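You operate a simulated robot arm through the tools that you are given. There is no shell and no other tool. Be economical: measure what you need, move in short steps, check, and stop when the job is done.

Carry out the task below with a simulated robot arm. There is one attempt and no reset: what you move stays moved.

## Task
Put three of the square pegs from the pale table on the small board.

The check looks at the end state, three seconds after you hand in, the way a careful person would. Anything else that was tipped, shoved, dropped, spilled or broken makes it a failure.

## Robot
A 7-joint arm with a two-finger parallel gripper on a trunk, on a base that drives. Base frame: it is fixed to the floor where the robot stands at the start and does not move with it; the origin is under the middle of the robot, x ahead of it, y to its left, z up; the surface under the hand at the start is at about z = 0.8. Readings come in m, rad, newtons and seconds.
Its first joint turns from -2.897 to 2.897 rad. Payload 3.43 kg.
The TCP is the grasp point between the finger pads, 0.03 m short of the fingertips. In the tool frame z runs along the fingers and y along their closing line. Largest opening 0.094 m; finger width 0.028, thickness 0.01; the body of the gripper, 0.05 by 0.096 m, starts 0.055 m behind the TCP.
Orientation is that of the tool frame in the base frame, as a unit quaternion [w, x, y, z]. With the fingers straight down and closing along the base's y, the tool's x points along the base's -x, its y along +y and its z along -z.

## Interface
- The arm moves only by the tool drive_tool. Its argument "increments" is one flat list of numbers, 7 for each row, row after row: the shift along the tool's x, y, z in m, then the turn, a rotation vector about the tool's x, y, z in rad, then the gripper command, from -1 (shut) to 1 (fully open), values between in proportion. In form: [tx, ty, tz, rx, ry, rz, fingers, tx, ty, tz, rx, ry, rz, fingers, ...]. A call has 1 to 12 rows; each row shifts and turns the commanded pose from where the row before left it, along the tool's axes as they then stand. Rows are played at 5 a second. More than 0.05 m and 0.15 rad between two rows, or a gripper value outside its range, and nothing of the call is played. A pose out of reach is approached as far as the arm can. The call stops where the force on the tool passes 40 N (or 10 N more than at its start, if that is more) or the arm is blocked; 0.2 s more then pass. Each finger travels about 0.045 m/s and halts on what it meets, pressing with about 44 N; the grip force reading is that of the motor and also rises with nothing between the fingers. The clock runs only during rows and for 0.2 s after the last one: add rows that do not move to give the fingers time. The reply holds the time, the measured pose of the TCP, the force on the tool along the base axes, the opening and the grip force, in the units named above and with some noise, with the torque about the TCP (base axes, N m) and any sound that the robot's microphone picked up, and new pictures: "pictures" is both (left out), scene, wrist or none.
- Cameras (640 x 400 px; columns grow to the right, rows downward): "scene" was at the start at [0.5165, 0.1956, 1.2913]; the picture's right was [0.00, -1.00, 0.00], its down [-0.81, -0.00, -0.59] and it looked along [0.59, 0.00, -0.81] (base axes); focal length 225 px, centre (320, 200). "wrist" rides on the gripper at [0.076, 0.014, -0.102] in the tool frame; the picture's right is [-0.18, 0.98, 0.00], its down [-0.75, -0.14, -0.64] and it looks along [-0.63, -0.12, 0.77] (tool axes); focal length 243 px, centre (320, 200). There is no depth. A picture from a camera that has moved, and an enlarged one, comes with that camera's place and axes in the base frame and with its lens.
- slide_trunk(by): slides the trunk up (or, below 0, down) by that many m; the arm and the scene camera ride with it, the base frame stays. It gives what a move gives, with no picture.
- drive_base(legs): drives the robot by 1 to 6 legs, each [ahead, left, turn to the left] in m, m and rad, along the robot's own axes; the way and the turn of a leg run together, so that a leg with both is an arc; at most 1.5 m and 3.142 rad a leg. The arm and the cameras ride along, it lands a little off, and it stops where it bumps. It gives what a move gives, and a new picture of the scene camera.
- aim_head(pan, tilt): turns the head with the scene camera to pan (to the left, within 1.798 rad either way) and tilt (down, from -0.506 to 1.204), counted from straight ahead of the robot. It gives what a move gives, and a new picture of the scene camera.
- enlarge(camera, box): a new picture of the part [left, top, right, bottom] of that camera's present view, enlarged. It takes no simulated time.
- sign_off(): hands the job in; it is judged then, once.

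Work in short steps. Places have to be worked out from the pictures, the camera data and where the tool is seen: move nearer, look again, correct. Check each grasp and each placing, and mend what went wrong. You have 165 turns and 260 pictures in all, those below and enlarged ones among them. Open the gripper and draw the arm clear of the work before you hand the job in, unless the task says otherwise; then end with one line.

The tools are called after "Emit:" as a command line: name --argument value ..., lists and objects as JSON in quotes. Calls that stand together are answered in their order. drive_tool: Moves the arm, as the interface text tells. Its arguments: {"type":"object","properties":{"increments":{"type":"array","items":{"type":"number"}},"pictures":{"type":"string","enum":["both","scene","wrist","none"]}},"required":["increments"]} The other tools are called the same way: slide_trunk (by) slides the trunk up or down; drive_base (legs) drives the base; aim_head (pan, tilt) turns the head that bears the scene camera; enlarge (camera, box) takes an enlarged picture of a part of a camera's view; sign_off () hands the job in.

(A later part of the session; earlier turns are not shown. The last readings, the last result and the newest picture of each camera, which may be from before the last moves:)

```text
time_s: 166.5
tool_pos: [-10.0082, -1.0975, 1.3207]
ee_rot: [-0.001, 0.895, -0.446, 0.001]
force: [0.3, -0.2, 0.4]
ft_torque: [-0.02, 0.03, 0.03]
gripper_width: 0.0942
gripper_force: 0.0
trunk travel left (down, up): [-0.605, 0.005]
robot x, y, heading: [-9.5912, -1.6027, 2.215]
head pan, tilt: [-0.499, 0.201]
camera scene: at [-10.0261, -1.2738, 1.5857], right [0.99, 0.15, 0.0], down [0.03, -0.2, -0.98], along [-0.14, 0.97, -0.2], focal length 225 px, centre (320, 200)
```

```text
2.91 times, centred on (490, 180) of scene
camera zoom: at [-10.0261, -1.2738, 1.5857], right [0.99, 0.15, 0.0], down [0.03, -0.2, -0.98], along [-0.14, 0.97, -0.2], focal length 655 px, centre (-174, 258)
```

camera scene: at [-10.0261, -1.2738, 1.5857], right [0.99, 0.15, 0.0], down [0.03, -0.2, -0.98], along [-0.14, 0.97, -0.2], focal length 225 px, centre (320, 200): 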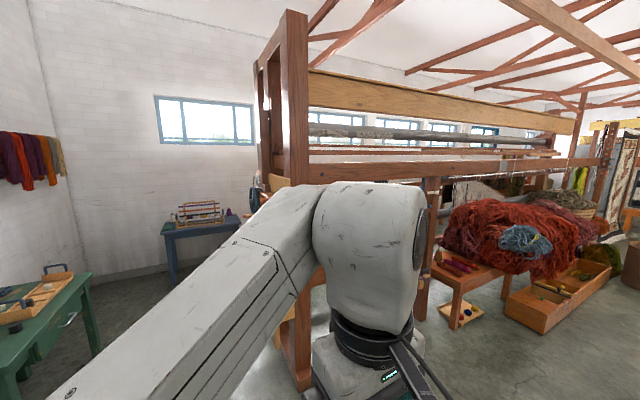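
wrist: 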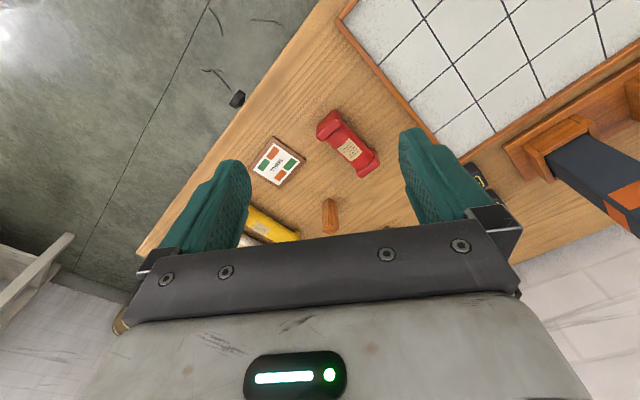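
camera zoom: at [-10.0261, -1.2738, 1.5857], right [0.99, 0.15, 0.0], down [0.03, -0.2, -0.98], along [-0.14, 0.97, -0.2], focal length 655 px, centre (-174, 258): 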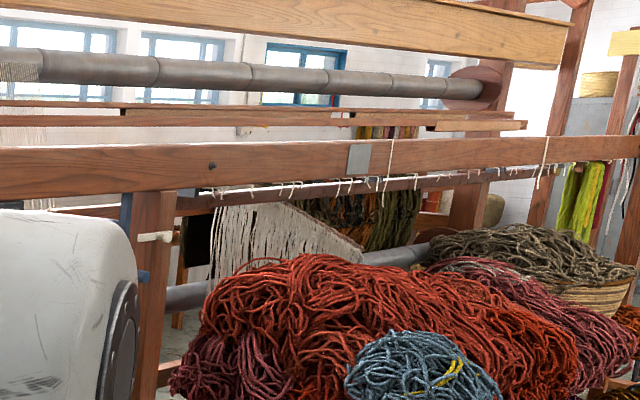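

I rotate right so I can view past the arm's left side toward the loom and the bench behind it.

Emit:
drive_base --legs '[[0, 0, -1.2], [0.8, 0, 0]]'

Emit:
aim_head --pan 0.7 --tilt 0.2

Emit:
aim_head --pan 1.4 --tilt 0.2

```text
time_s: 173.8
tool_pos: [-8.8583, -0.336, 1.3215]
ee_rot: [0.0, -0.492, 0.871, -0.002]
force: [-0.4, -0.1, -0.5]
ft_torque: [0.0, -0.03, -0.02]
gripper_width: 0.0942
gripper_force: 0.0
trunk travel left (down, up): [-0.605, 0.005]
robot x, y, heading: [-9.1746, -0.9102, 1.026]
head pan, tilt: [-0.499, 0.201]
camera scene: at [-9.0291, -0.3849, 1.5856], right [0.5, -0.86, 0.0], down [-0.17, -0.1, -0.98], along [0.85, 0.49, -0.2], focal length 225 px, centre (320, 200)
```

scene: 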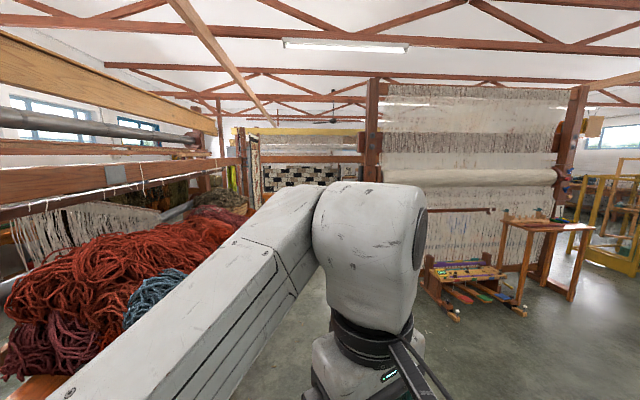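

```text
time_s: 175.2
tool_pos: [-8.8578, -0.3368, 1.3214]
ee_rot: [0.0, -0.492, 0.871, -0.002]
force: [0.1, 0.0, -0.5]
ft_torque: [0.02, -0.03, 0.01]
gripper_width: 0.094
gripper_force: 0.0
trunk travel left (down, up): [-0.605, 0.005]
robot x, y, heading: [-9.1745, -0.9088, 1.022]
head pan, tilt: [0.7, 0.201]
camera scene: at [-9.124, -0.3398, 1.5856], right [0.99, 0.15, 0.0], down [0.03, -0.2, -0.98], along [-0.15, 0.97, -0.2], focal length 225 px, centre (320, 200)
```

scene: 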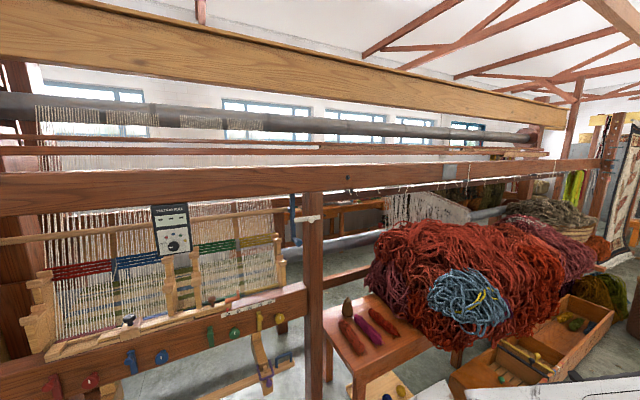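

```text
time_s: 176.2
tool_pos: [-8.8574, -0.3374, 1.321]
ee_rot: [0.0, -0.492, 0.87, -0.002]
force: [-0.2, -0.7, 0.2]
ft_torque: [-0.01, 0.03, 0.01]
gripper_width: 0.0941
gripper_force: 0.0
trunk travel left (down, up): [-0.605, 0.005]
robot x, y, heading: [-9.1734, -0.9127, 1.034]
head pan, tilt: [1.4, 0.201]
camera scene: at [-9.1799, -0.3707, 1.5856], right [0.66, 0.75, 0.0], down [0.15, -0.13, -0.98], along [-0.74, 0.64, -0.2], focal length 225 px, centre (320, 200)
```

scene: 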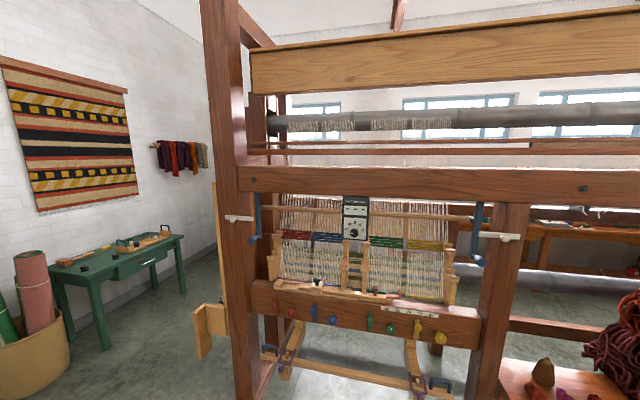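

Emit:
enlarge --camera "scene" --box '[510, 190, 640, 290]'

Emit:
aim_head --pan 0.95 --tilt 0.2

Emit:
enlarge --camera "scene" --box '[280, 170, 540, 290]'

```text
4.00 times, centred on (575, 240) of scene
camera zoom: at [-9.1799, -0.3707, 1.5856], right [0.66, 0.75, 0.0], down [0.15, -0.13, -0.98], along [-0.74, 0.64, -0.2], focal length 901 px, centre (-700, 40)
```

zoom: 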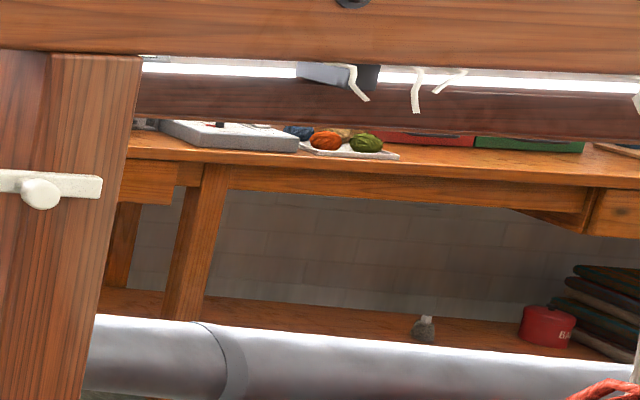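

```text
time_s: 177.2
tool_pos: [-8.8573, -0.3366, 1.3202]
ee_rot: [0.001, -0.492, 0.871, -0.002]
force: [-0.4, 0.4, -0.7]
ft_torque: [0.05, 0.01, 0.02]
gripper_width: 0.0942
gripper_force: 0.1
trunk travel left (down, up): [-0.605, 0.005]
robot x, y, heading: [-9.1697, -0.9099, 1.023]
head pan, tilt: [0.949, 0.201]
camera scene: at [-9.1464, -0.3463, 1.5856], right [0.92, 0.4, 0.0], down [0.08, -0.18, -0.98], along [-0.39, 0.9, -0.2], focal length 225 px, centre (320, 200)
```

scene: 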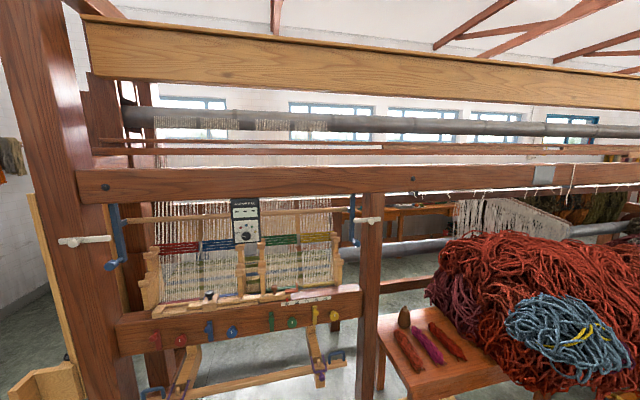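

```text
2.46 times, centred on (410, 230) of scene
camera zoom: at [-9.1464, -0.3463, 1.5856], right [0.92, 0.4, 0.0], down [0.08, -0.18, -0.98], along [-0.39, 0.9, -0.2], focal length 554 px, centre (98, 126)
```

zoom: 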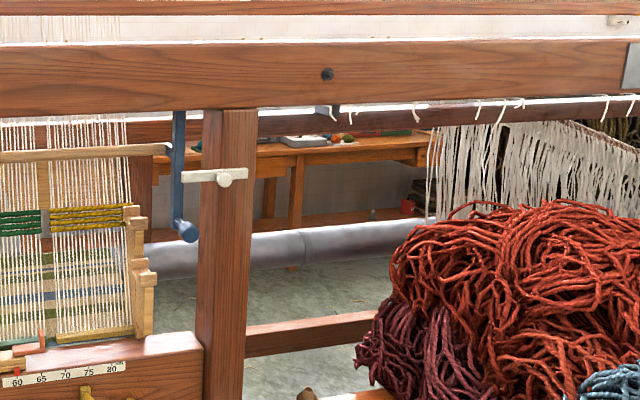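

Nothing peg-like here. The upright pegs on the start bench remain the best candidates ("pale" timber bench); I go back along the known aisle, checking the reddish and dark tables on the way.

Emit:
drive_base --legs '[[0, 0, -1.953], [1.5, 0, 0], [1.5, 0, 0]]'

Emit:
aim_head --pan 0.5 --tilt 0.35

Emit:
enlarge --camera "scene" --box '[100, 100, 400, 290]'

```text
time_s: 196.3
tool_pos: [-6.9042, -3.7851, 1.3208]
ee_rot: [-0.001, 0.435, 0.9, -0.002]
force: [0.3, -0.3, -0.5]
ft_torque: [-0.01, -0.01, 0.0]
gripper_width: 0.094
gripper_force: 0.0
trunk travel left (down, up): [-0.605, 0.005]
robot x, y, heading: [-7.3395, -3.2858, -0.905]
head pan, tilt: [0.949, 0.201]
camera scene: at [-6.8115, -3.5089, 1.5856], right [0.05, -1.0, 0.0], down [-0.2, -0.01, -0.98], along [0.98, 0.05, -0.2], focal length 225 px, centre (320, 200)
```

scene: 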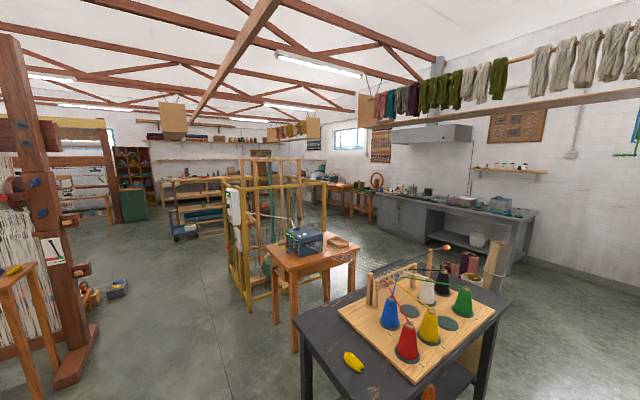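

```text
time_s: 197.2
tool_pos: [-6.9043, -3.7845, 1.321]
ee_rot: [-0.002, 0.435, 0.9, -0.001]
force: [0.1, 0.7, 0.3]
ft_torque: [0.0, -0.04, 0.03]
gripper_width: 0.094
gripper_force: 0.0
trunk travel left (down, up): [-0.605, 0.005]
robot x, y, heading: [-7.3343, -3.283, -0.902]
head pan, tilt: [0.499, 0.351]
camera scene: at [-6.8188, -3.5497, 1.5716], right [-0.39, -0.92, 0.0], down [-0.32, 0.13, -0.94], along [0.86, -0.37, -0.34], focal length 225 px, centre (320, 200)
```

scene: 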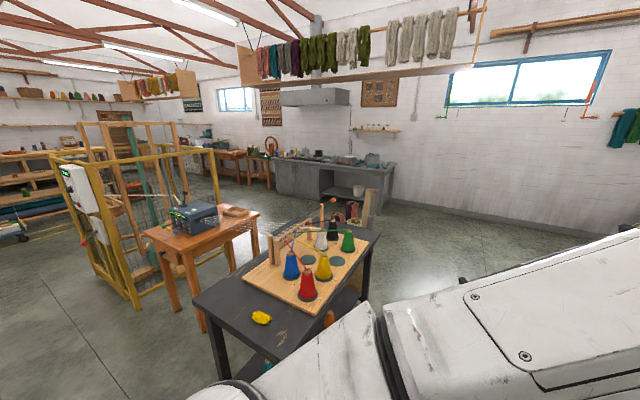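

```text
2.11 times, centred on (250, 195) of scene
camera zoom: at [-6.8188, -3.5497, 1.5716], right [-0.39, -0.92, 0.0], down [-0.32, 0.13, -0.94], along [0.86, -0.37, -0.34], focal length 474 px, centre (467, 210)
```

zoom: 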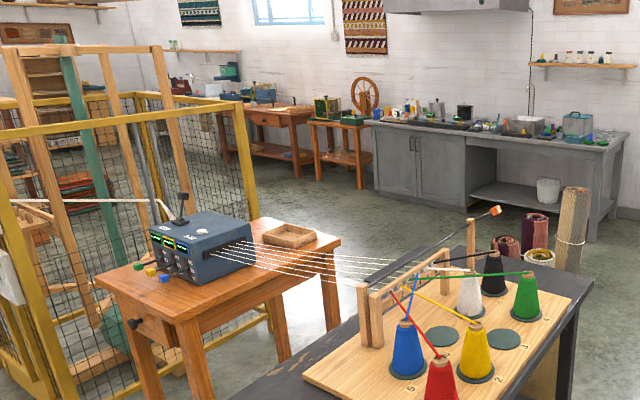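

Continue back: down to the aisle, then along it toward the start area.

Emit:
drive_base --legs '[[1.5, 0, 0], [1.5, -0.0, 0]]'

Emit:
drive_base --legs '[[0.35, 0, 0], [0, 0, 1.55]]'

```text
time_s: 211.7
tool_pos: [-5.0721, -6.1576, 1.3199]
ee_rot: [-0.001, 0.44, 0.898, 0.0]
force: [0.4, -0.5, -0.8]
ft_torque: [0.03, 0.0, 0.01]
gripper_width: 0.0939
gripper_force: 0.1
trunk travel left (down, up): [-0.605, 0.005]
robot x, y, heading: [-5.4953, -5.6565, -0.91]
head pan, tilt: [0.499, 0.351]
camera scene: at [-4.9843, -5.9246, 1.5716], right [-0.4, -0.92, 0.0], down [-0.32, 0.14, -0.94], along [0.86, -0.38, -0.34], focal length 225 px, centre (320, 200)
```

scene: 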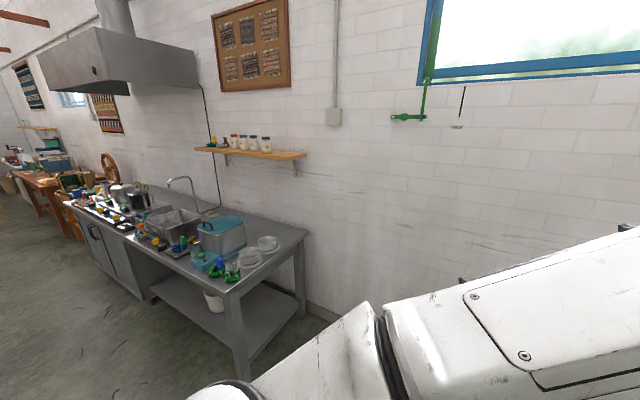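

```text
time_s: 217.7
tool_pos: [-4.7705, -5.5261, 1.3216]
ee_rot: [0.0, -0.31, 0.951, -0.001]
force: [0.6, 0.2, 0.7]
ft_torque: [0.03, -0.02, -0.04]
gripper_width: 0.0943
gripper_force: 0.2
trunk travel left (down, up): [-0.605, 0.005]
robot x, y, heading: [-5.2832, -5.9344, 0.634]
head pan, tilt: [0.499, 0.351]
camera scene: at [-4.9988, -5.4322, 1.5716], right [0.91, -0.43, 0.0], down [-0.15, -0.31, -0.94], along [0.4, 0.85, -0.34], focal length 225 px, centre (320, 200)
```

scene: 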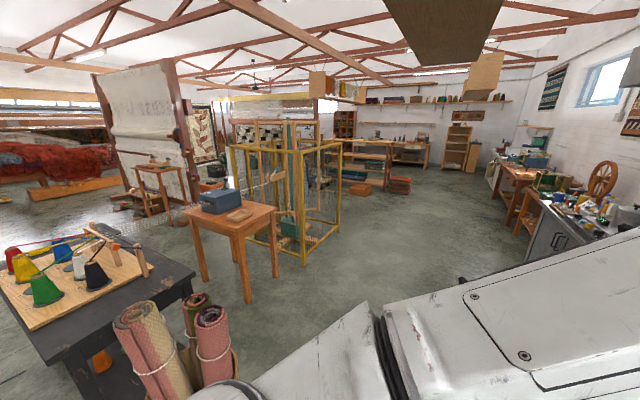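

Emit:
drive_base --legs '[[1.5, 0, 0], [1.5, 0, 0], [1.5, 0, 0]]'

Emit:
drive_base --legs '[[1.5, 0, 0]]'

Emit:
enlarge --camera "scene" --box '[0, 100, 200, 240]'

Emit:
aim_head --pan 0.9 --tilt 0.3

```text
time_s: 239.2
tool_pos: [-1.1285, -2.8718, 1.321]
ee_rot: [0.0, -0.312, 0.95, -0.002]
force: [0.1, 0.7, 0.5]
ft_torque: [0.03, -0.01, 0.04]
gripper_width: 0.094
gripper_force: 0.1
trunk travel left (down, up): [-0.605, 0.005]
robot x, y, heading: [-1.6385, -3.2842, 0.632]
head pan, tilt: [0.499, 0.351]
camera scene: at [-1.3581, -2.7792, 1.5716], right [0.91, -0.42, 0.0], down [-0.15, -0.31, -0.94], along [0.4, 0.85, -0.34], focal length 225 px, centre (320, 200)
```

scene: 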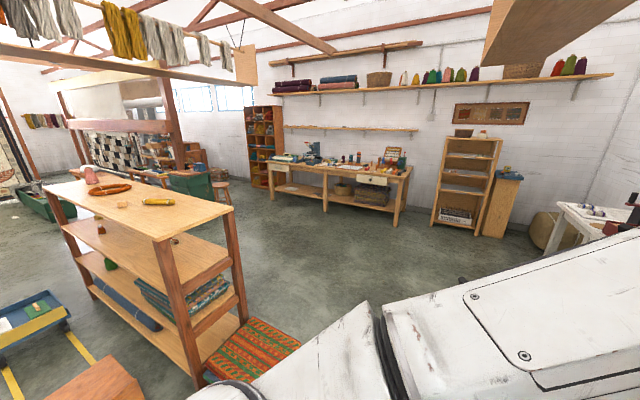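

```text
time_s: 246.6
tool_pos: [0.0777, -1.9891, 1.321]
ee_rot: [0.0, -0.31, 0.951, -0.003]
force: [0.6, -0.3, 0.5]
ft_torque: [0.03, -0.04, -0.01]
gripper_width: 0.0941
gripper_force: 0.1
trunk travel left (down, up): [-0.605, 0.005]
robot x, y, heading: [-0.4359, -2.3979, 0.633]
head pan, tilt: [0.499, 0.351]
camera scene: at [-0.152, -1.8949, 1.5716], right [0.91, -0.43, 0.0], down [-0.15, -0.31, -0.94], along [0.4, 0.85, -0.34], focal length 225 px, centre (320, 200)
```

scene: 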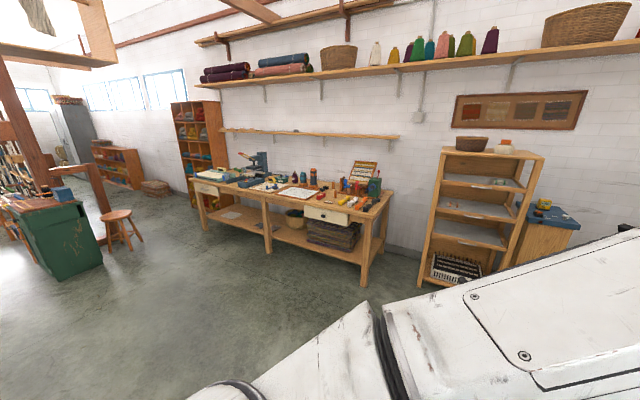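

```text
2.86 times, centred on (100, 170) of scene
camera zoom: at [-0.152, -1.8949, 1.5716], right [0.91, -0.43, 0.0], down [-0.15, -0.31, -0.94], along [0.4, 0.85, -0.34], focal length 643 px, centre (949, 286)
```

zoom: 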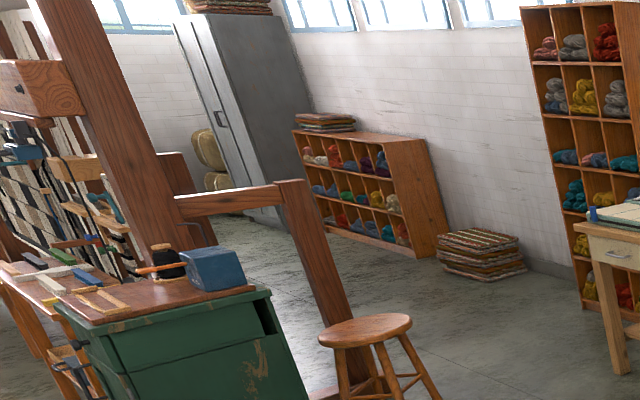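

```text
time_s: 247.5
tool_pos: [0.0777, -1.9874, 1.3209]
ee_rot: [0.0, -0.31, 0.951, -0.002]
force: [0.4, 0.3, 0.4]
ft_torque: [-0.01, 0.0, -0.01]
gripper_width: 0.0939
gripper_force: 0.2
trunk travel left (down, up): [-0.605, 0.005]
robot x, y, heading: [-0.4347, -2.3976, 0.633]
head pan, tilt: [0.901, 0.3]
camera scene: at [-0.188, -1.8858, 1.5763], right [1.0, -0.04, 0.0], down [-0.01, -0.3, -0.96], along [0.04, 0.95, -0.3], focal length 225 px, centre (320, 200)
```

scene: 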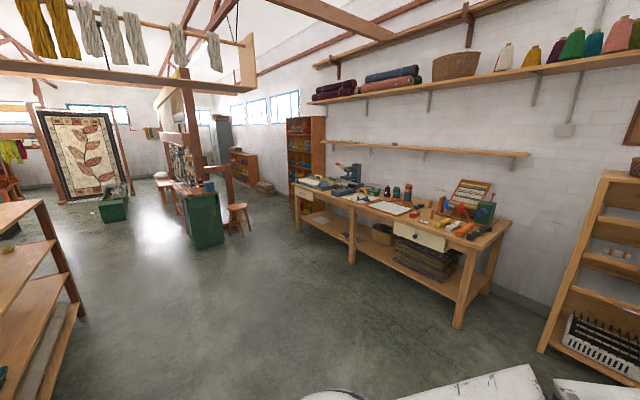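

Emit:
enlarge --camera "scene" --box '[150, 130, 250, 220]'

Emit:
enlarge --camera "scene" --box '[380, 170, 510, 250]'

Emit:
enlarge --camera "scene" --box '[290, 160, 400, 230]'

```text
4.44 times, centred on (200, 175) of scene
camera zoom: at [-0.188, -1.8858, 1.5763], right [1.0, -0.04, 0.0], down [-0.01, -0.3, -0.96], along [0.04, 0.95, -0.3], focal length 1001 px, centre (853, 311)
```

zoom: 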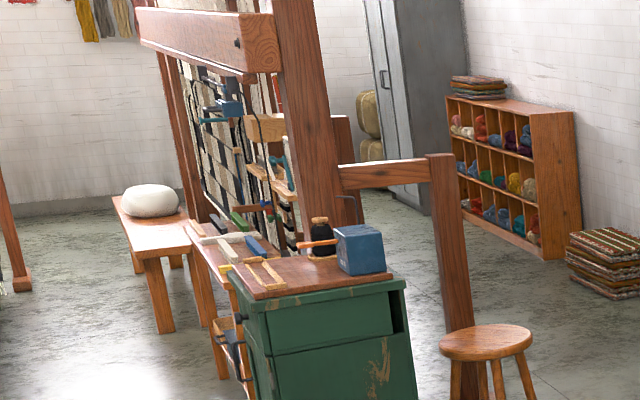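

```text
4.92 times, centred on (445, 210) of scene
camera zoom: at [-0.188, -1.8858, 1.5763], right [1.0, -0.04, 0.0], down [-0.01, -0.3, -0.96], along [0.04, 0.95, -0.3], focal length 1109 px, centre (-295, 151)
```

zoom: 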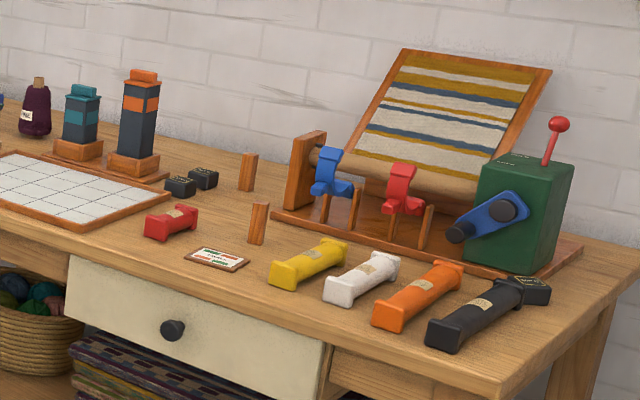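

```text
5.71 times, centred on (345, 195) of scene
camera zoom: at [-0.188, -1.8858, 1.5763], right [1.0, -0.04, 0.0], down [-0.01, -0.3, -0.96], along [0.04, 0.95, -0.3], focal length 1287 px, centre (177, 229)
```

zoom: 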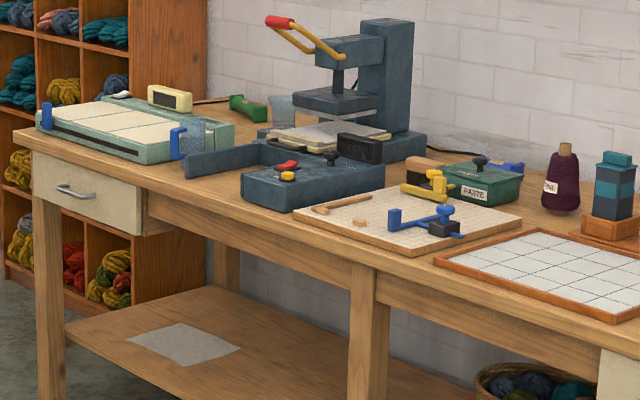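

I go to the start bench, facing it squarely, to inspect its loose pegs and boards closely.

Emit:
drive_base --legs '[[0.9, 0, 0], [0, 1.25, 0.01]]'

Emit:
aim_head --pan 0.3 --tilt 0.6

```text
time_s: 258.1
tool_pos: [0.0562, -0.4481, 1.3214]
ee_rot: [-0.001, -0.315, 0.949, -0.002]
force: [-0.1, 0.4, 1.1]
ft_torque: [-0.03, -0.03, 0.0]
gripper_width: 0.094
gripper_force: 0.1
trunk travel left (down, up): [-0.605, 0.005]
robot x, y, heading: [-0.4504, -0.8607, 0.636]
head pan, tilt: [0.901, 0.3]
camera scene: at [-0.21, -0.3478, 1.5763], right [1.0, -0.03, 0.0], down [-0.01, -0.3, -0.96], along [0.03, 0.95, -0.3], focal length 225 px, centre (320, 200)
```

scene: 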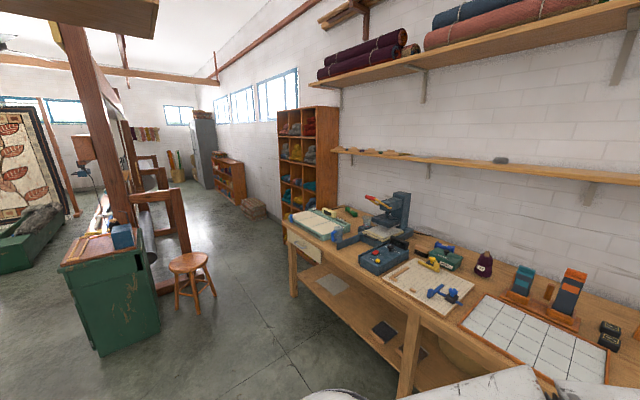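

```text
time_s: 259.1
tool_pos: [0.0563, -0.4491, 1.3206]
ee_rot: [0.0, -0.315, 0.949, -0.001]
force: [-1.0, -0.2, 0.5]
ft_torque: [0.02, -0.03, -0.03]
gripper_width: 0.094
gripper_force: 0.0
trunk travel left (down, up): [-0.605, 0.005]
robot x, y, heading: [-0.4514, -0.8641, 0.632]
head pan, tilt: [0.3, 0.6]
camera scene: at [-0.1608, -0.3696, 1.5489], right [0.81, -0.59, 0.0], down [-0.33, -0.46, -0.83], along [0.49, 0.67, -0.56], focal length 225 px, centre (320, 200)
```

scene: 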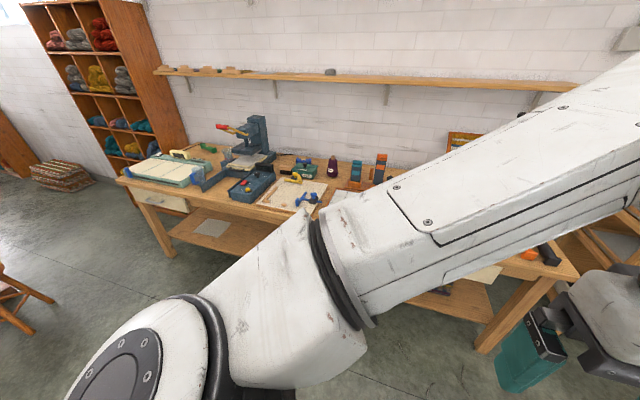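

Emit:
enlarge --camera "scene" --box '[260, 140, 400, 220]'

Emit:
enlarge --camera "scene" --box '[120, 110, 280, 220]'

Emit:
aim_head --pan -1.3 --tilt 0.35

```text
4.57 times, centred on (330, 180) of scene
camera zoom: at [-0.1608, -0.3696, 1.5489], right [0.81, -0.59, 0.0], down [-0.33, -0.46, -0.83], along [0.49, 0.67, -0.56], focal length 1030 px, centre (274, 291)
```

zoom: 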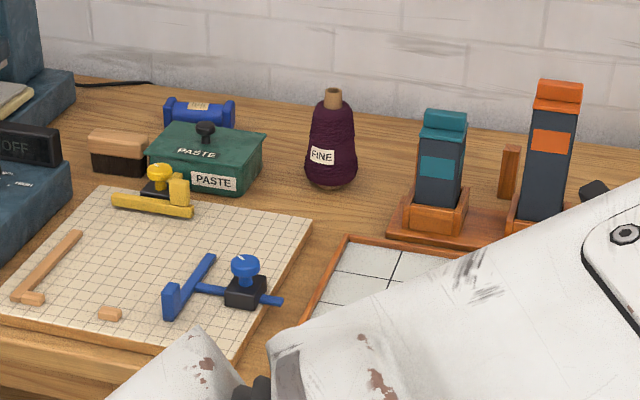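

```text
3.64 times, centred on (200, 165) of scene
camera zoom: at [-0.1608, -0.3696, 1.5489], right [0.81, -0.59, 0.0], down [-0.33, -0.46, -0.83], along [0.49, 0.67, -0.56], focal length 819 px, centre (756, 327)
```

zoom: 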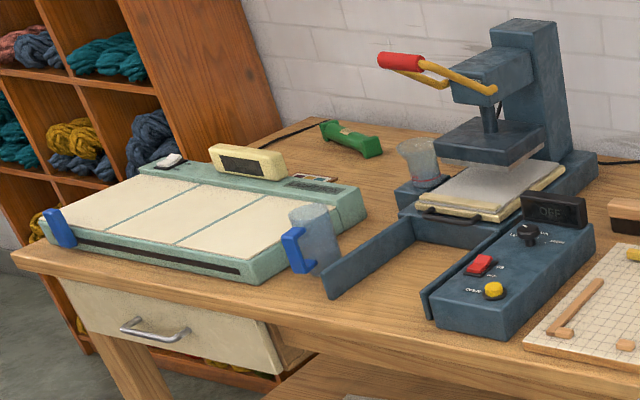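

```text
time_s: 260.8
tool_pos: [0.0569, -0.4475, 1.3216]
ee_rot: [-0.001, -0.314, 0.949, -0.002]
force: [-0.4, 0.3, 0.1]
ft_torque: [-0.02, -0.01, 0.02]
gripper_width: 0.0941
gripper_force: 0.1
trunk travel left (down, up): [-0.605, 0.005]
robot x, y, heading: [-0.4535, -0.867, 0.645]
head pan, tilt: [-1.3, 0.351]
camera scene: at [-0.1392, -0.4981, 1.5716], right [-0.61, -0.79, 0.0], down [-0.27, 0.21, -0.94], along [0.74, -0.57, -0.34], focal length 225 px, centre (320, 200)
```

scene: 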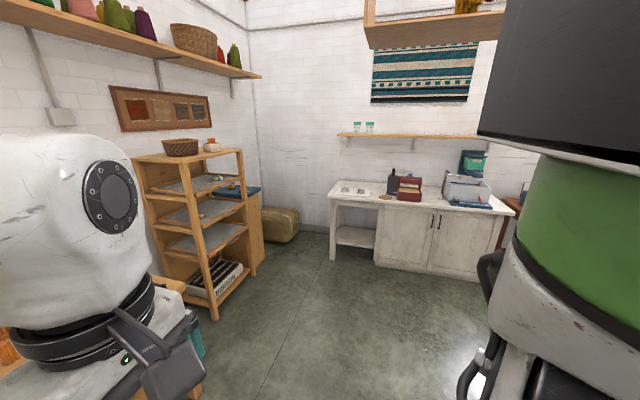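

I move up to the bench to view its right half from above with both cameras.

Emit:
drive_base --legs '[[0.65, -0.1, 0]]'

Emit:
aim_head --pan 0.15 --tilt 0.8

Emit:
drive_tool --increments '[0, 0, 0, 0, 0, 0, 1]' --pictures "wrist"

```text
time_s: 264.4
tool_pos: [0.6377, -0.1429, 1.3212]
ee_rot: [0.001, -0.314, 0.949, -0.002]
force: [0.5, -0.1, 0.1]
ft_torque: [0.01, -0.05, -0.01]
gripper_width: 0.0939
gripper_force: 0.0
trunk travel left (down, up): [-0.605, 0.005]
robot x, y, heading: [0.1281, -0.5595, 0.634]
head pan, tilt: [-1.3, 0.351]
camera scene: at [0.4418, -0.1935, 1.5716], right [-0.62, -0.79, 0.0], down [-0.27, 0.21, -0.94], along [0.74, -0.58, -0.34], focal length 225 px, centre (320, 200)
```

scene: 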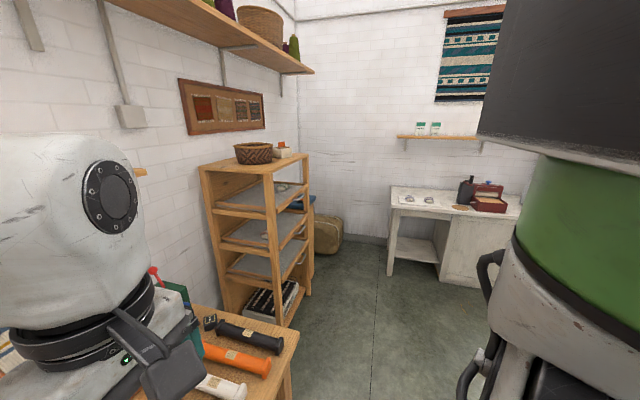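

```text
time_s: 266.0
tool_pos: [0.6362, -0.1432, 1.3211]
ee_rot: [-0.001, -0.313, 0.95, -0.002]
force: [0.0, -0.5, 0.0]
ft_torque: [0.03, 0.03, 0.01]
gripper_width: 0.094
gripper_force: 0.1
trunk travel left (down, up): [-0.605, 0.005]
robot x, y, heading: [0.1337, -0.5613, 0.636]
head pan, tilt: [0.15, 0.799]
camera scene: at [0.4254, -0.0791, 1.532], right [0.71, -0.71, 0.0], down [-0.51, -0.51, -0.7], along [0.49, 0.49, -0.72], focal length 225 px, centre (320, 200)
```

scene: 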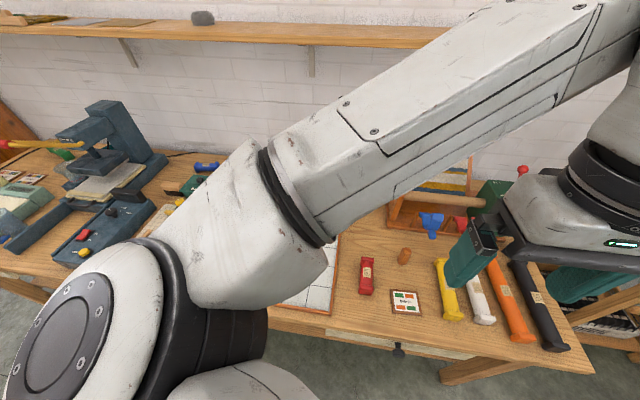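

```text
time_s: 266.4
tool_pos: [0.638, -0.1441, 1.3212]
ee_rot: [-0.001, -0.313, 0.95, -0.002]
force: [-1.0, -0.3, -0.1]
ft_torque: [-0.03, -0.01, -0.02]
gripper_width: 0.0939
gripper_force: 0.1
trunk travel left (down, up): [-0.605, 0.005]
robot x, y, heading: [0.1298, -0.5583, 0.641]
head pan, tilt: [0.15, 0.799]
camera wrist: at [0.5683, -0.1783, 1.4228], right [-0.44, 0.9, 0.0], down [0.69, 0.34, 0.64], along [0.58, 0.28, -0.77], focal length 243 px, centre (320, 200)
```

wrist: 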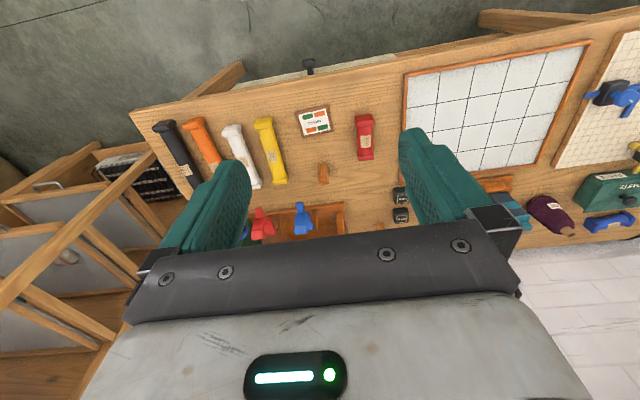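

Enlarge both.

Emit:
enlarge --camera "wrist" --box '[240, 90, 420, 240]'

Emit:
enlarge --camera "scene" --box '[340, 200, 580, 350]'

Emit:
aim_head --pan 1.2 --tilt 0.7

Emit:
enlarge --camera "scene" --box '[80, 60, 420, 280]'

```text
2.67 times, centred on (330, 165) of wrist
camera zoom: at [0.5683, -0.1783, 1.4228], right [-0.44, 0.9, 0.0], down [0.69, 0.34, 0.64], along [0.58, 0.28, -0.77], focal length 647 px, centre (293, 293)
```

zoom: 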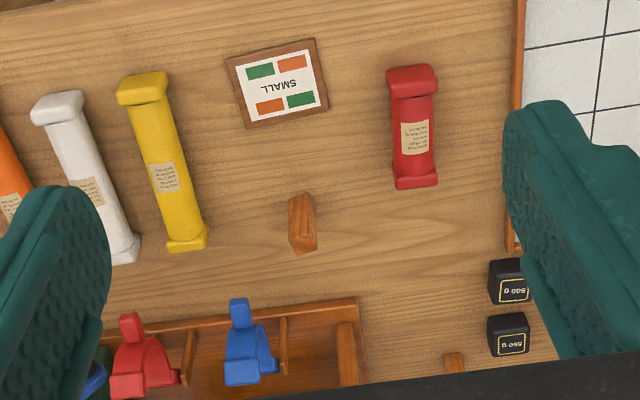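

```text
2.67 times, centred on (460, 275) of scene
camera zoom: at [0.4253, -0.079, 1.532], right [0.71, -0.71, 0.0], down [-0.51, -0.51, -0.7], along [0.49, 0.49, -0.72], focal length 600 px, centre (-53, 0)
```

zoom: 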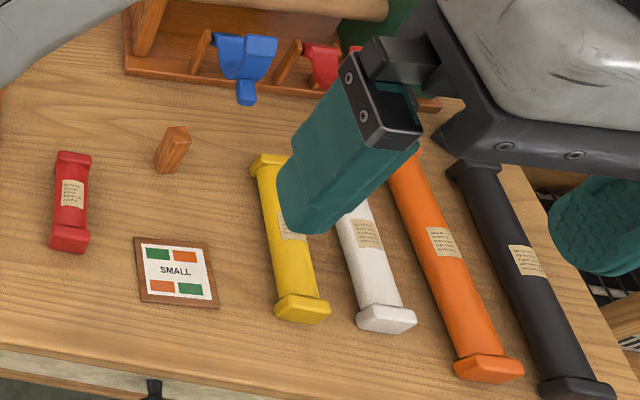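

```text
time_s: 267.7
tool_pos: [0.6355, -0.1443, 1.3215]
ee_rot: [-0.001, -0.313, 0.95, -0.002]
force: [0.6, 0.5, 0.2]
ft_torque: [0.0, 0.01, -0.02]
gripper_width: 0.094
gripper_force: 0.1
trunk travel left (down, up): [-0.605, 0.005]
robot x, y, heading: [0.1295, -0.5557, 0.641]
head pan, tilt: [1.201, 0.7]
camera scene: at [0.346, -0.0543, 1.5402], right [0.96, 0.26, 0.0], down [0.17, -0.62, -0.76], along [-0.2, 0.74, -0.64], focal length 225 px, centre (320, 200)
```

scene: 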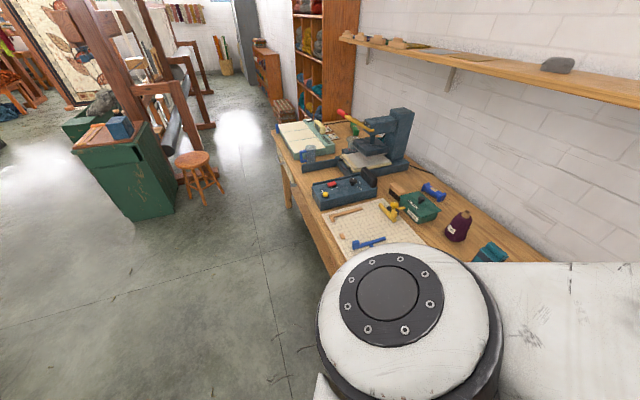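

```text
1.82 times, centred on (250, 170) of scene
camera zoom: at [0.346, -0.0543, 1.5402], right [0.96, 0.26, 0.0], down [0.17, -0.62, -0.76], along [-0.2, 0.74, -0.64], focal length 410 px, centre (447, 254)
```

zoom: 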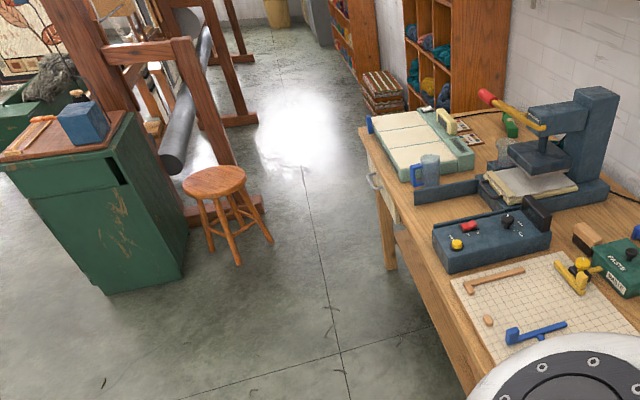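

Emit:
enlarge --camera "scene" --box '[270, 90, 430, 190]'

Emit:
enlarge --camera "scene" --box '[330, 20, 480, 100]'

Emit:
enlarge --camera "scene" --box '[60, 80, 220, 180]'

```text
4.00 times, centred on (350, 140) of scene
camera zoom: at [0.346, -0.0543, 1.5402], right [0.96, 0.26, 0.0], down [0.17, -0.62, -0.76], along [-0.2, 0.74, -0.64], focal length 901 px, centre (200, 440)
```

zoom: 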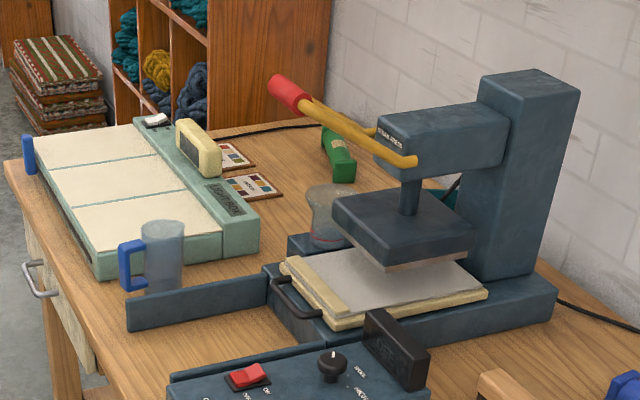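

```text
4.27 times, centred on (405, 60) of scene
camera zoom: at [0.346, -0.0543, 1.5402], right [0.96, 0.26, 0.0], down [0.17, -0.62, -0.76], along [-0.2, 0.74, -0.64], focal length 961 px, centre (-43, 797)
```

zoom: 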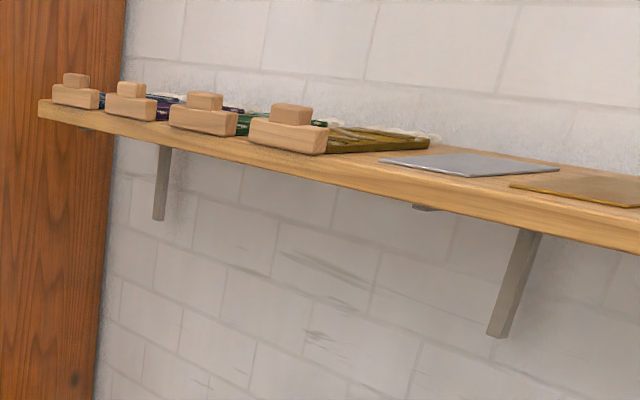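

```text
4.00 times, centred on (140, 130) of scene
camera zoom: at [0.346, -0.0543, 1.5402], right [0.96, 0.26, 0.0], down [0.17, -0.62, -0.76], along [-0.2, 0.74, -0.64], focal length 901 px, centre (1040, 480)
```

zoom: 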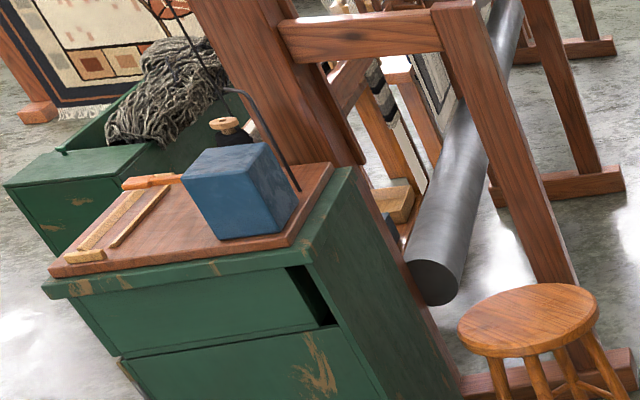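

Nothing definite here. I back off toward the gap between shelf and green cabinet to inspect the remaining unseen corner (window side, behind the looms).

Emit:
drive_base --legs '[[-0.9, 0, 0], [0, 1.3, 0]]'

Emit:
aim_head --pan 1.75 --tilt 0.2

```text
time_s: 278.5
tool_pos: [-0.8671, 0.3695, 1.3209]
ee_rot: [0.0, -0.321, 0.947, -0.002]
force: [-0.3, 0.5, -0.5]
ft_torque: [0.02, -0.03, -0.04]
gripper_width: 0.094
gripper_force: 0.1
trunk travel left (down, up): [-0.605, 0.005]
robot x, y, heading: [-1.3713, -0.0513, 0.651]
head pan, tilt: [1.201, 0.7]
camera scene: at [-1.1605, 0.4563, 1.5402], right [0.96, 0.28, 0.0], down [0.18, -0.62, -0.76], along [-0.21, 0.73, -0.64], focal length 225 px, centre (320, 200)
```

scene: 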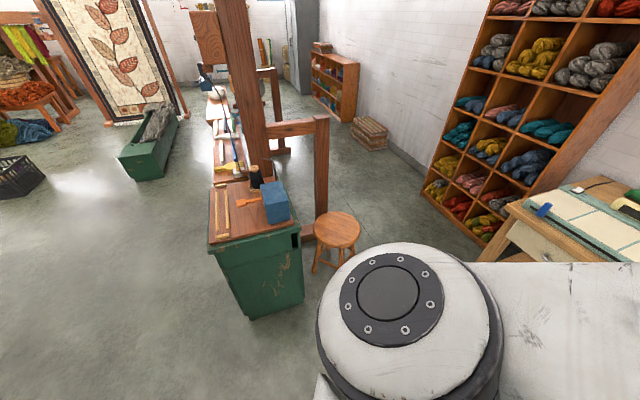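

```text
time_s: 279.5
tool_pos: [-0.8669, 0.3711, 1.3207]
ee_rot: [0.0, -0.322, 0.947, -0.002]
force: [-0.2, 0.2, 0.3]
ft_torque: [-0.01, -0.05, 0.0]
gripper_width: 0.094
gripper_force: 0.0
trunk travel left (down, up): [-0.605, 0.005]
robot x, y, heading: [-1.3653, -0.0475, 0.653]
head pan, tilt: [1.751, 0.201]
camera scene: at [-1.2057, 0.4375, 1.5856], right [0.67, 0.74, 0.0], down [0.15, -0.13, -0.98], along [-0.72, 0.66, -0.2], focal length 225 px, centre (320, 200)
```

scene: 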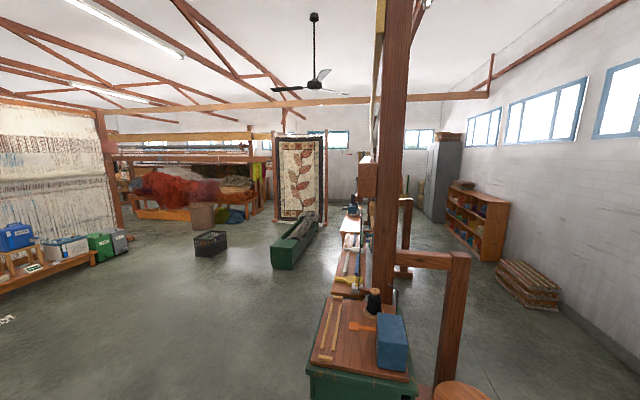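

Emit:
enlarge --camera "scene" --box '[0, 190, 160, 310]'

Emit:
enlarge --camera "scene" --box '[300, 150, 460, 250]'

Emit:
enlarge --camera "scene" --box '[120, 120, 280, 220]'

```text
3.33 times, centred on (80, 250) of scene
camera zoom: at [-1.2057, 0.4375, 1.5856], right [0.67, 0.74, 0.0], down [0.15, -0.13, -0.98], along [-0.72, 0.66, -0.2], focal length 751 px, centre (1120, 33)
```

zoom: 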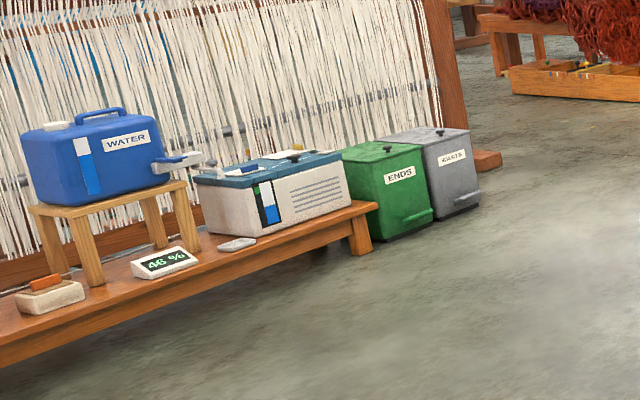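

```text
4.00 times, centred on (380, 200) of scene
camera zoom: at [-1.2057, 0.4375, 1.5856], right [0.67, 0.74, 0.0], down [0.15, -0.13, -0.98], along [-0.72, 0.66, -0.2], focal length 901 px, centre (80, 200)
```

zoom: 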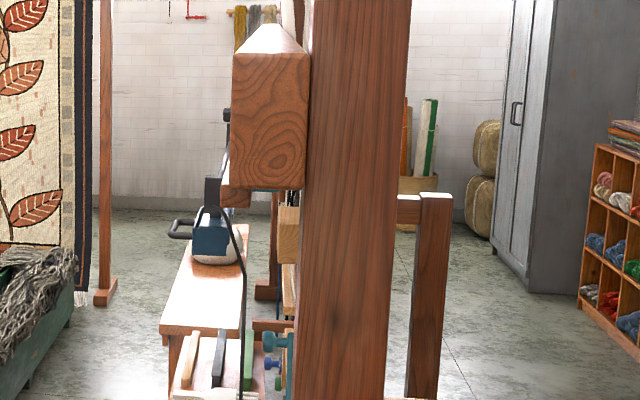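

```text
4.00 times, centred on (200, 170) of scene
camera zoom: at [-1.2057, 0.4375, 1.5856], right [0.67, 0.74, 0.0], down [0.15, -0.13, -0.98], along [-0.72, 0.66, -0.2], focal length 901 px, centre (800, 320)
```

zoom: 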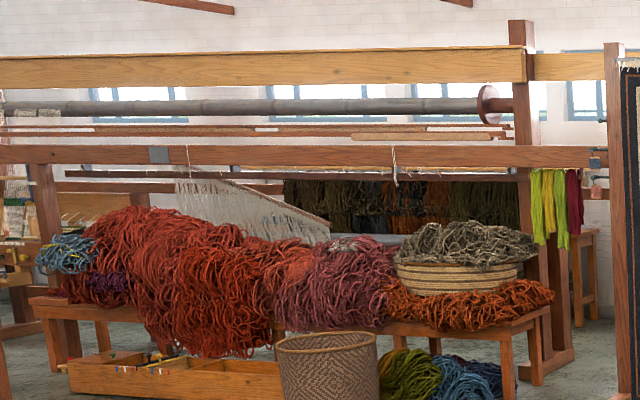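

One area is still unseen: the window wall behind the big loom. I drive through the gap toward the quilt to look there.

Emit:
drive_base --legs '[[-0.2, 0, 0], [0, 0, 1.56], [1.4, 0, 0]]'

Emit:
aim_head --pan 0.3 --tilt 0.3

```text
time_s: 291.4
tool_pos: [-2.7566, 1.4668, 1.3214]
ee_rot: [-0.001, 0.891, -0.454, 0.002]
force: [-0.3, 0.5, 0.0]
ft_torque: [0.03, 0.01, 0.04]
gripper_width: 0.094
gripper_force: 0.0
trunk travel left (down, up): [-0.605, 0.005]
robot x, y, heading: [-2.3461, 0.957, 2.204]
head pan, tilt: [1.751, 0.201]
camera scene: at [-2.8304, 1.1299, 1.5856], right [-0.72, 0.69, 0.0], down [0.14, 0.14, -0.98], along [-0.68, -0.71, -0.2], focal length 225 px, centre (320, 200)
```

scene: 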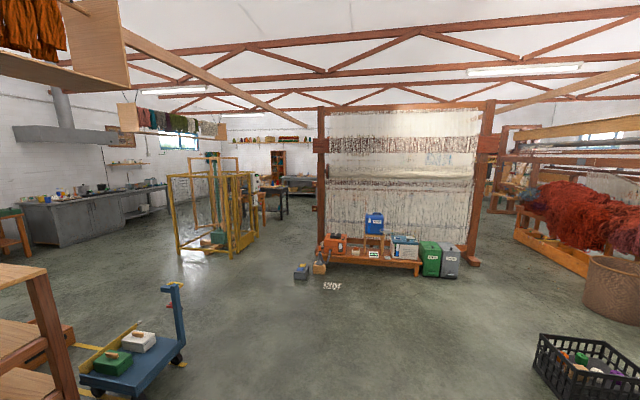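

```text
time_s: 293.0
tool_pos: [-2.7585, 1.4671, 1.3205]
ee_rot: [-0.001, 0.892, -0.453, 0.003]
force: [-0.3, 0.0, -0.2]
ft_torque: [0.0, -0.02, 0.0]
gripper_width: 0.094
gripper_force: 0.1
trunk travel left (down, up): [-0.605, 0.005]
robot x, y, heading: [-2.3486, 0.9551, 2.205]
head pan, tilt: [0.3, 0.3]
camera scene: at [-2.8411, 1.2532, 1.5763], right [0.6, 0.8, 0.0], down [0.24, -0.18, -0.96], along [-0.77, 0.57, -0.3], focal length 225 px, centre (320, 200)
```

scene: 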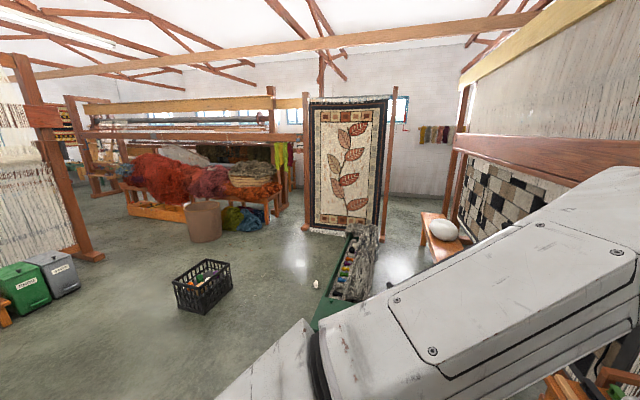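

Emit:
enlarge --camera "scene" --box '[60, 100, 320, 240]'

Emit:
enlarge --camera "scene" --box '[160, 110, 240, 170]'

```text
2.46 times, centred on (190, 170) of scene
camera zoom: at [-2.8411, 1.2532, 1.5763], right [0.6, 0.8, 0.0], down [0.24, -0.18, -0.96], along [-0.77, 0.57, -0.3], focal length 554 px, centre (640, 274)
```

zoom: 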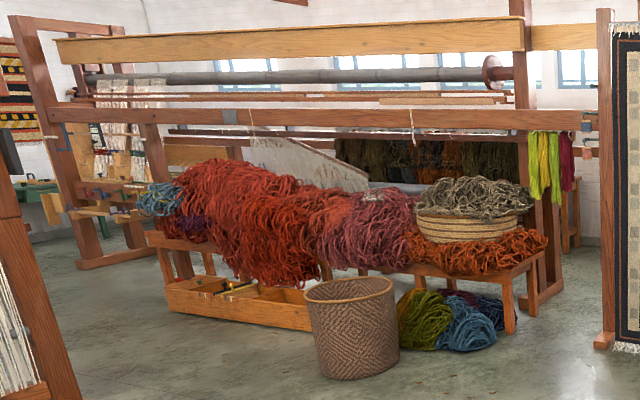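

```text
6.67 times, centred on (200, 140) of scene
camera zoom: at [-2.8411, 1.2532, 1.5763], right [0.6, 0.8, 0.0], down [0.24, -0.18, -0.96], along [-0.77, 0.57, -0.3], focal length 1501 px, centre (1120, 600)
```

zoom: 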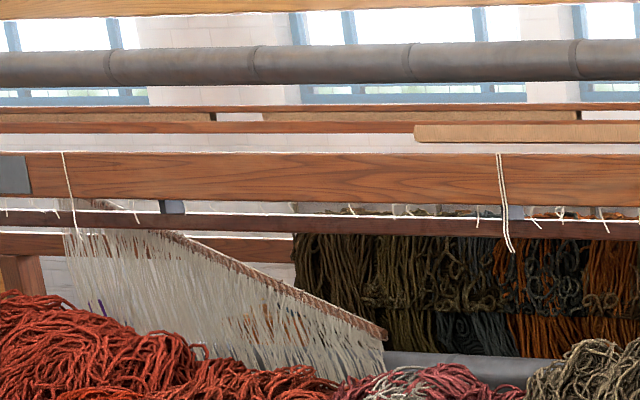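

I reposition to look through the gap between the loom's right end and the quilt.

Emit:
drive_base --legs '[[0.6, 0, 0], [0.3, 1.35, 0]]'

Emit:
aim_head --pan 0.15 --tilt 0.2

```text
time_s: 302.8
tool_pos: [-4.3724, 1.4039, 1.3205]
ee_rot: [-0.001, 0.892, -0.452, 0.001]
force: [1.2, 0.4, -0.1]
ft_torque: [0.03, 0.02, -0.03]
gripper_width: 0.0938
gripper_force: 0.0
trunk travel left (down, up): [-0.605, 0.005]
robot x, y, heading: [-3.9618, 0.8915, 2.204]
head pan, tilt: [0.3, 0.3]
camera scene: at [-4.4549, 1.1898, 1.5763], right [0.6, 0.8, 0.0], down [0.24, -0.18, -0.96], along [-0.77, 0.57, -0.3], focal length 225 px, centre (320, 200)
```

scene: 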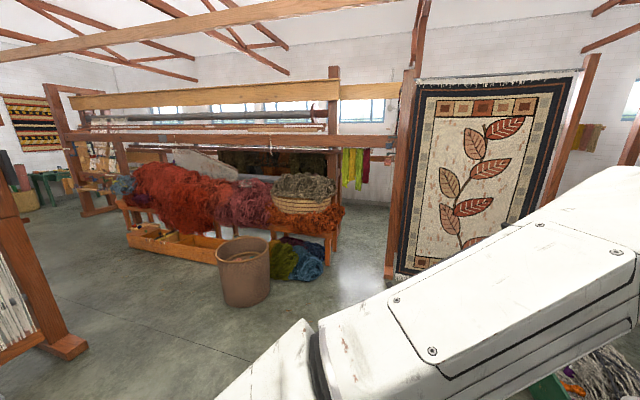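

```text
time_s: 303.5
tool_pos: [-4.3724, 1.4041, 1.3206]
ee_rot: [-0.002, 0.892, -0.452, 0.002]
force: [0.7, -0.3, -0.8]
ft_torque: [0.0, -0.03, 0.03]
gripper_width: 0.094
gripper_force: 0.0
trunk travel left (down, up): [-0.605, 0.005]
robot x, y, heading: [-3.9624, 0.8923, 2.203]
head pan, tilt: [0.15, 0.201]
camera scene: at [-4.4457, 1.2003, 1.5856], right [0.71, 0.71, 0.0], down [0.14, -0.14, -0.98], along [-0.69, 0.69, -0.2], focal length 225 px, centre (320, 200)
```

scene: 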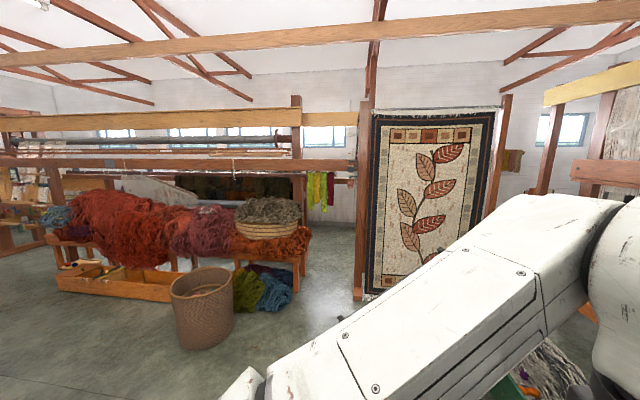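

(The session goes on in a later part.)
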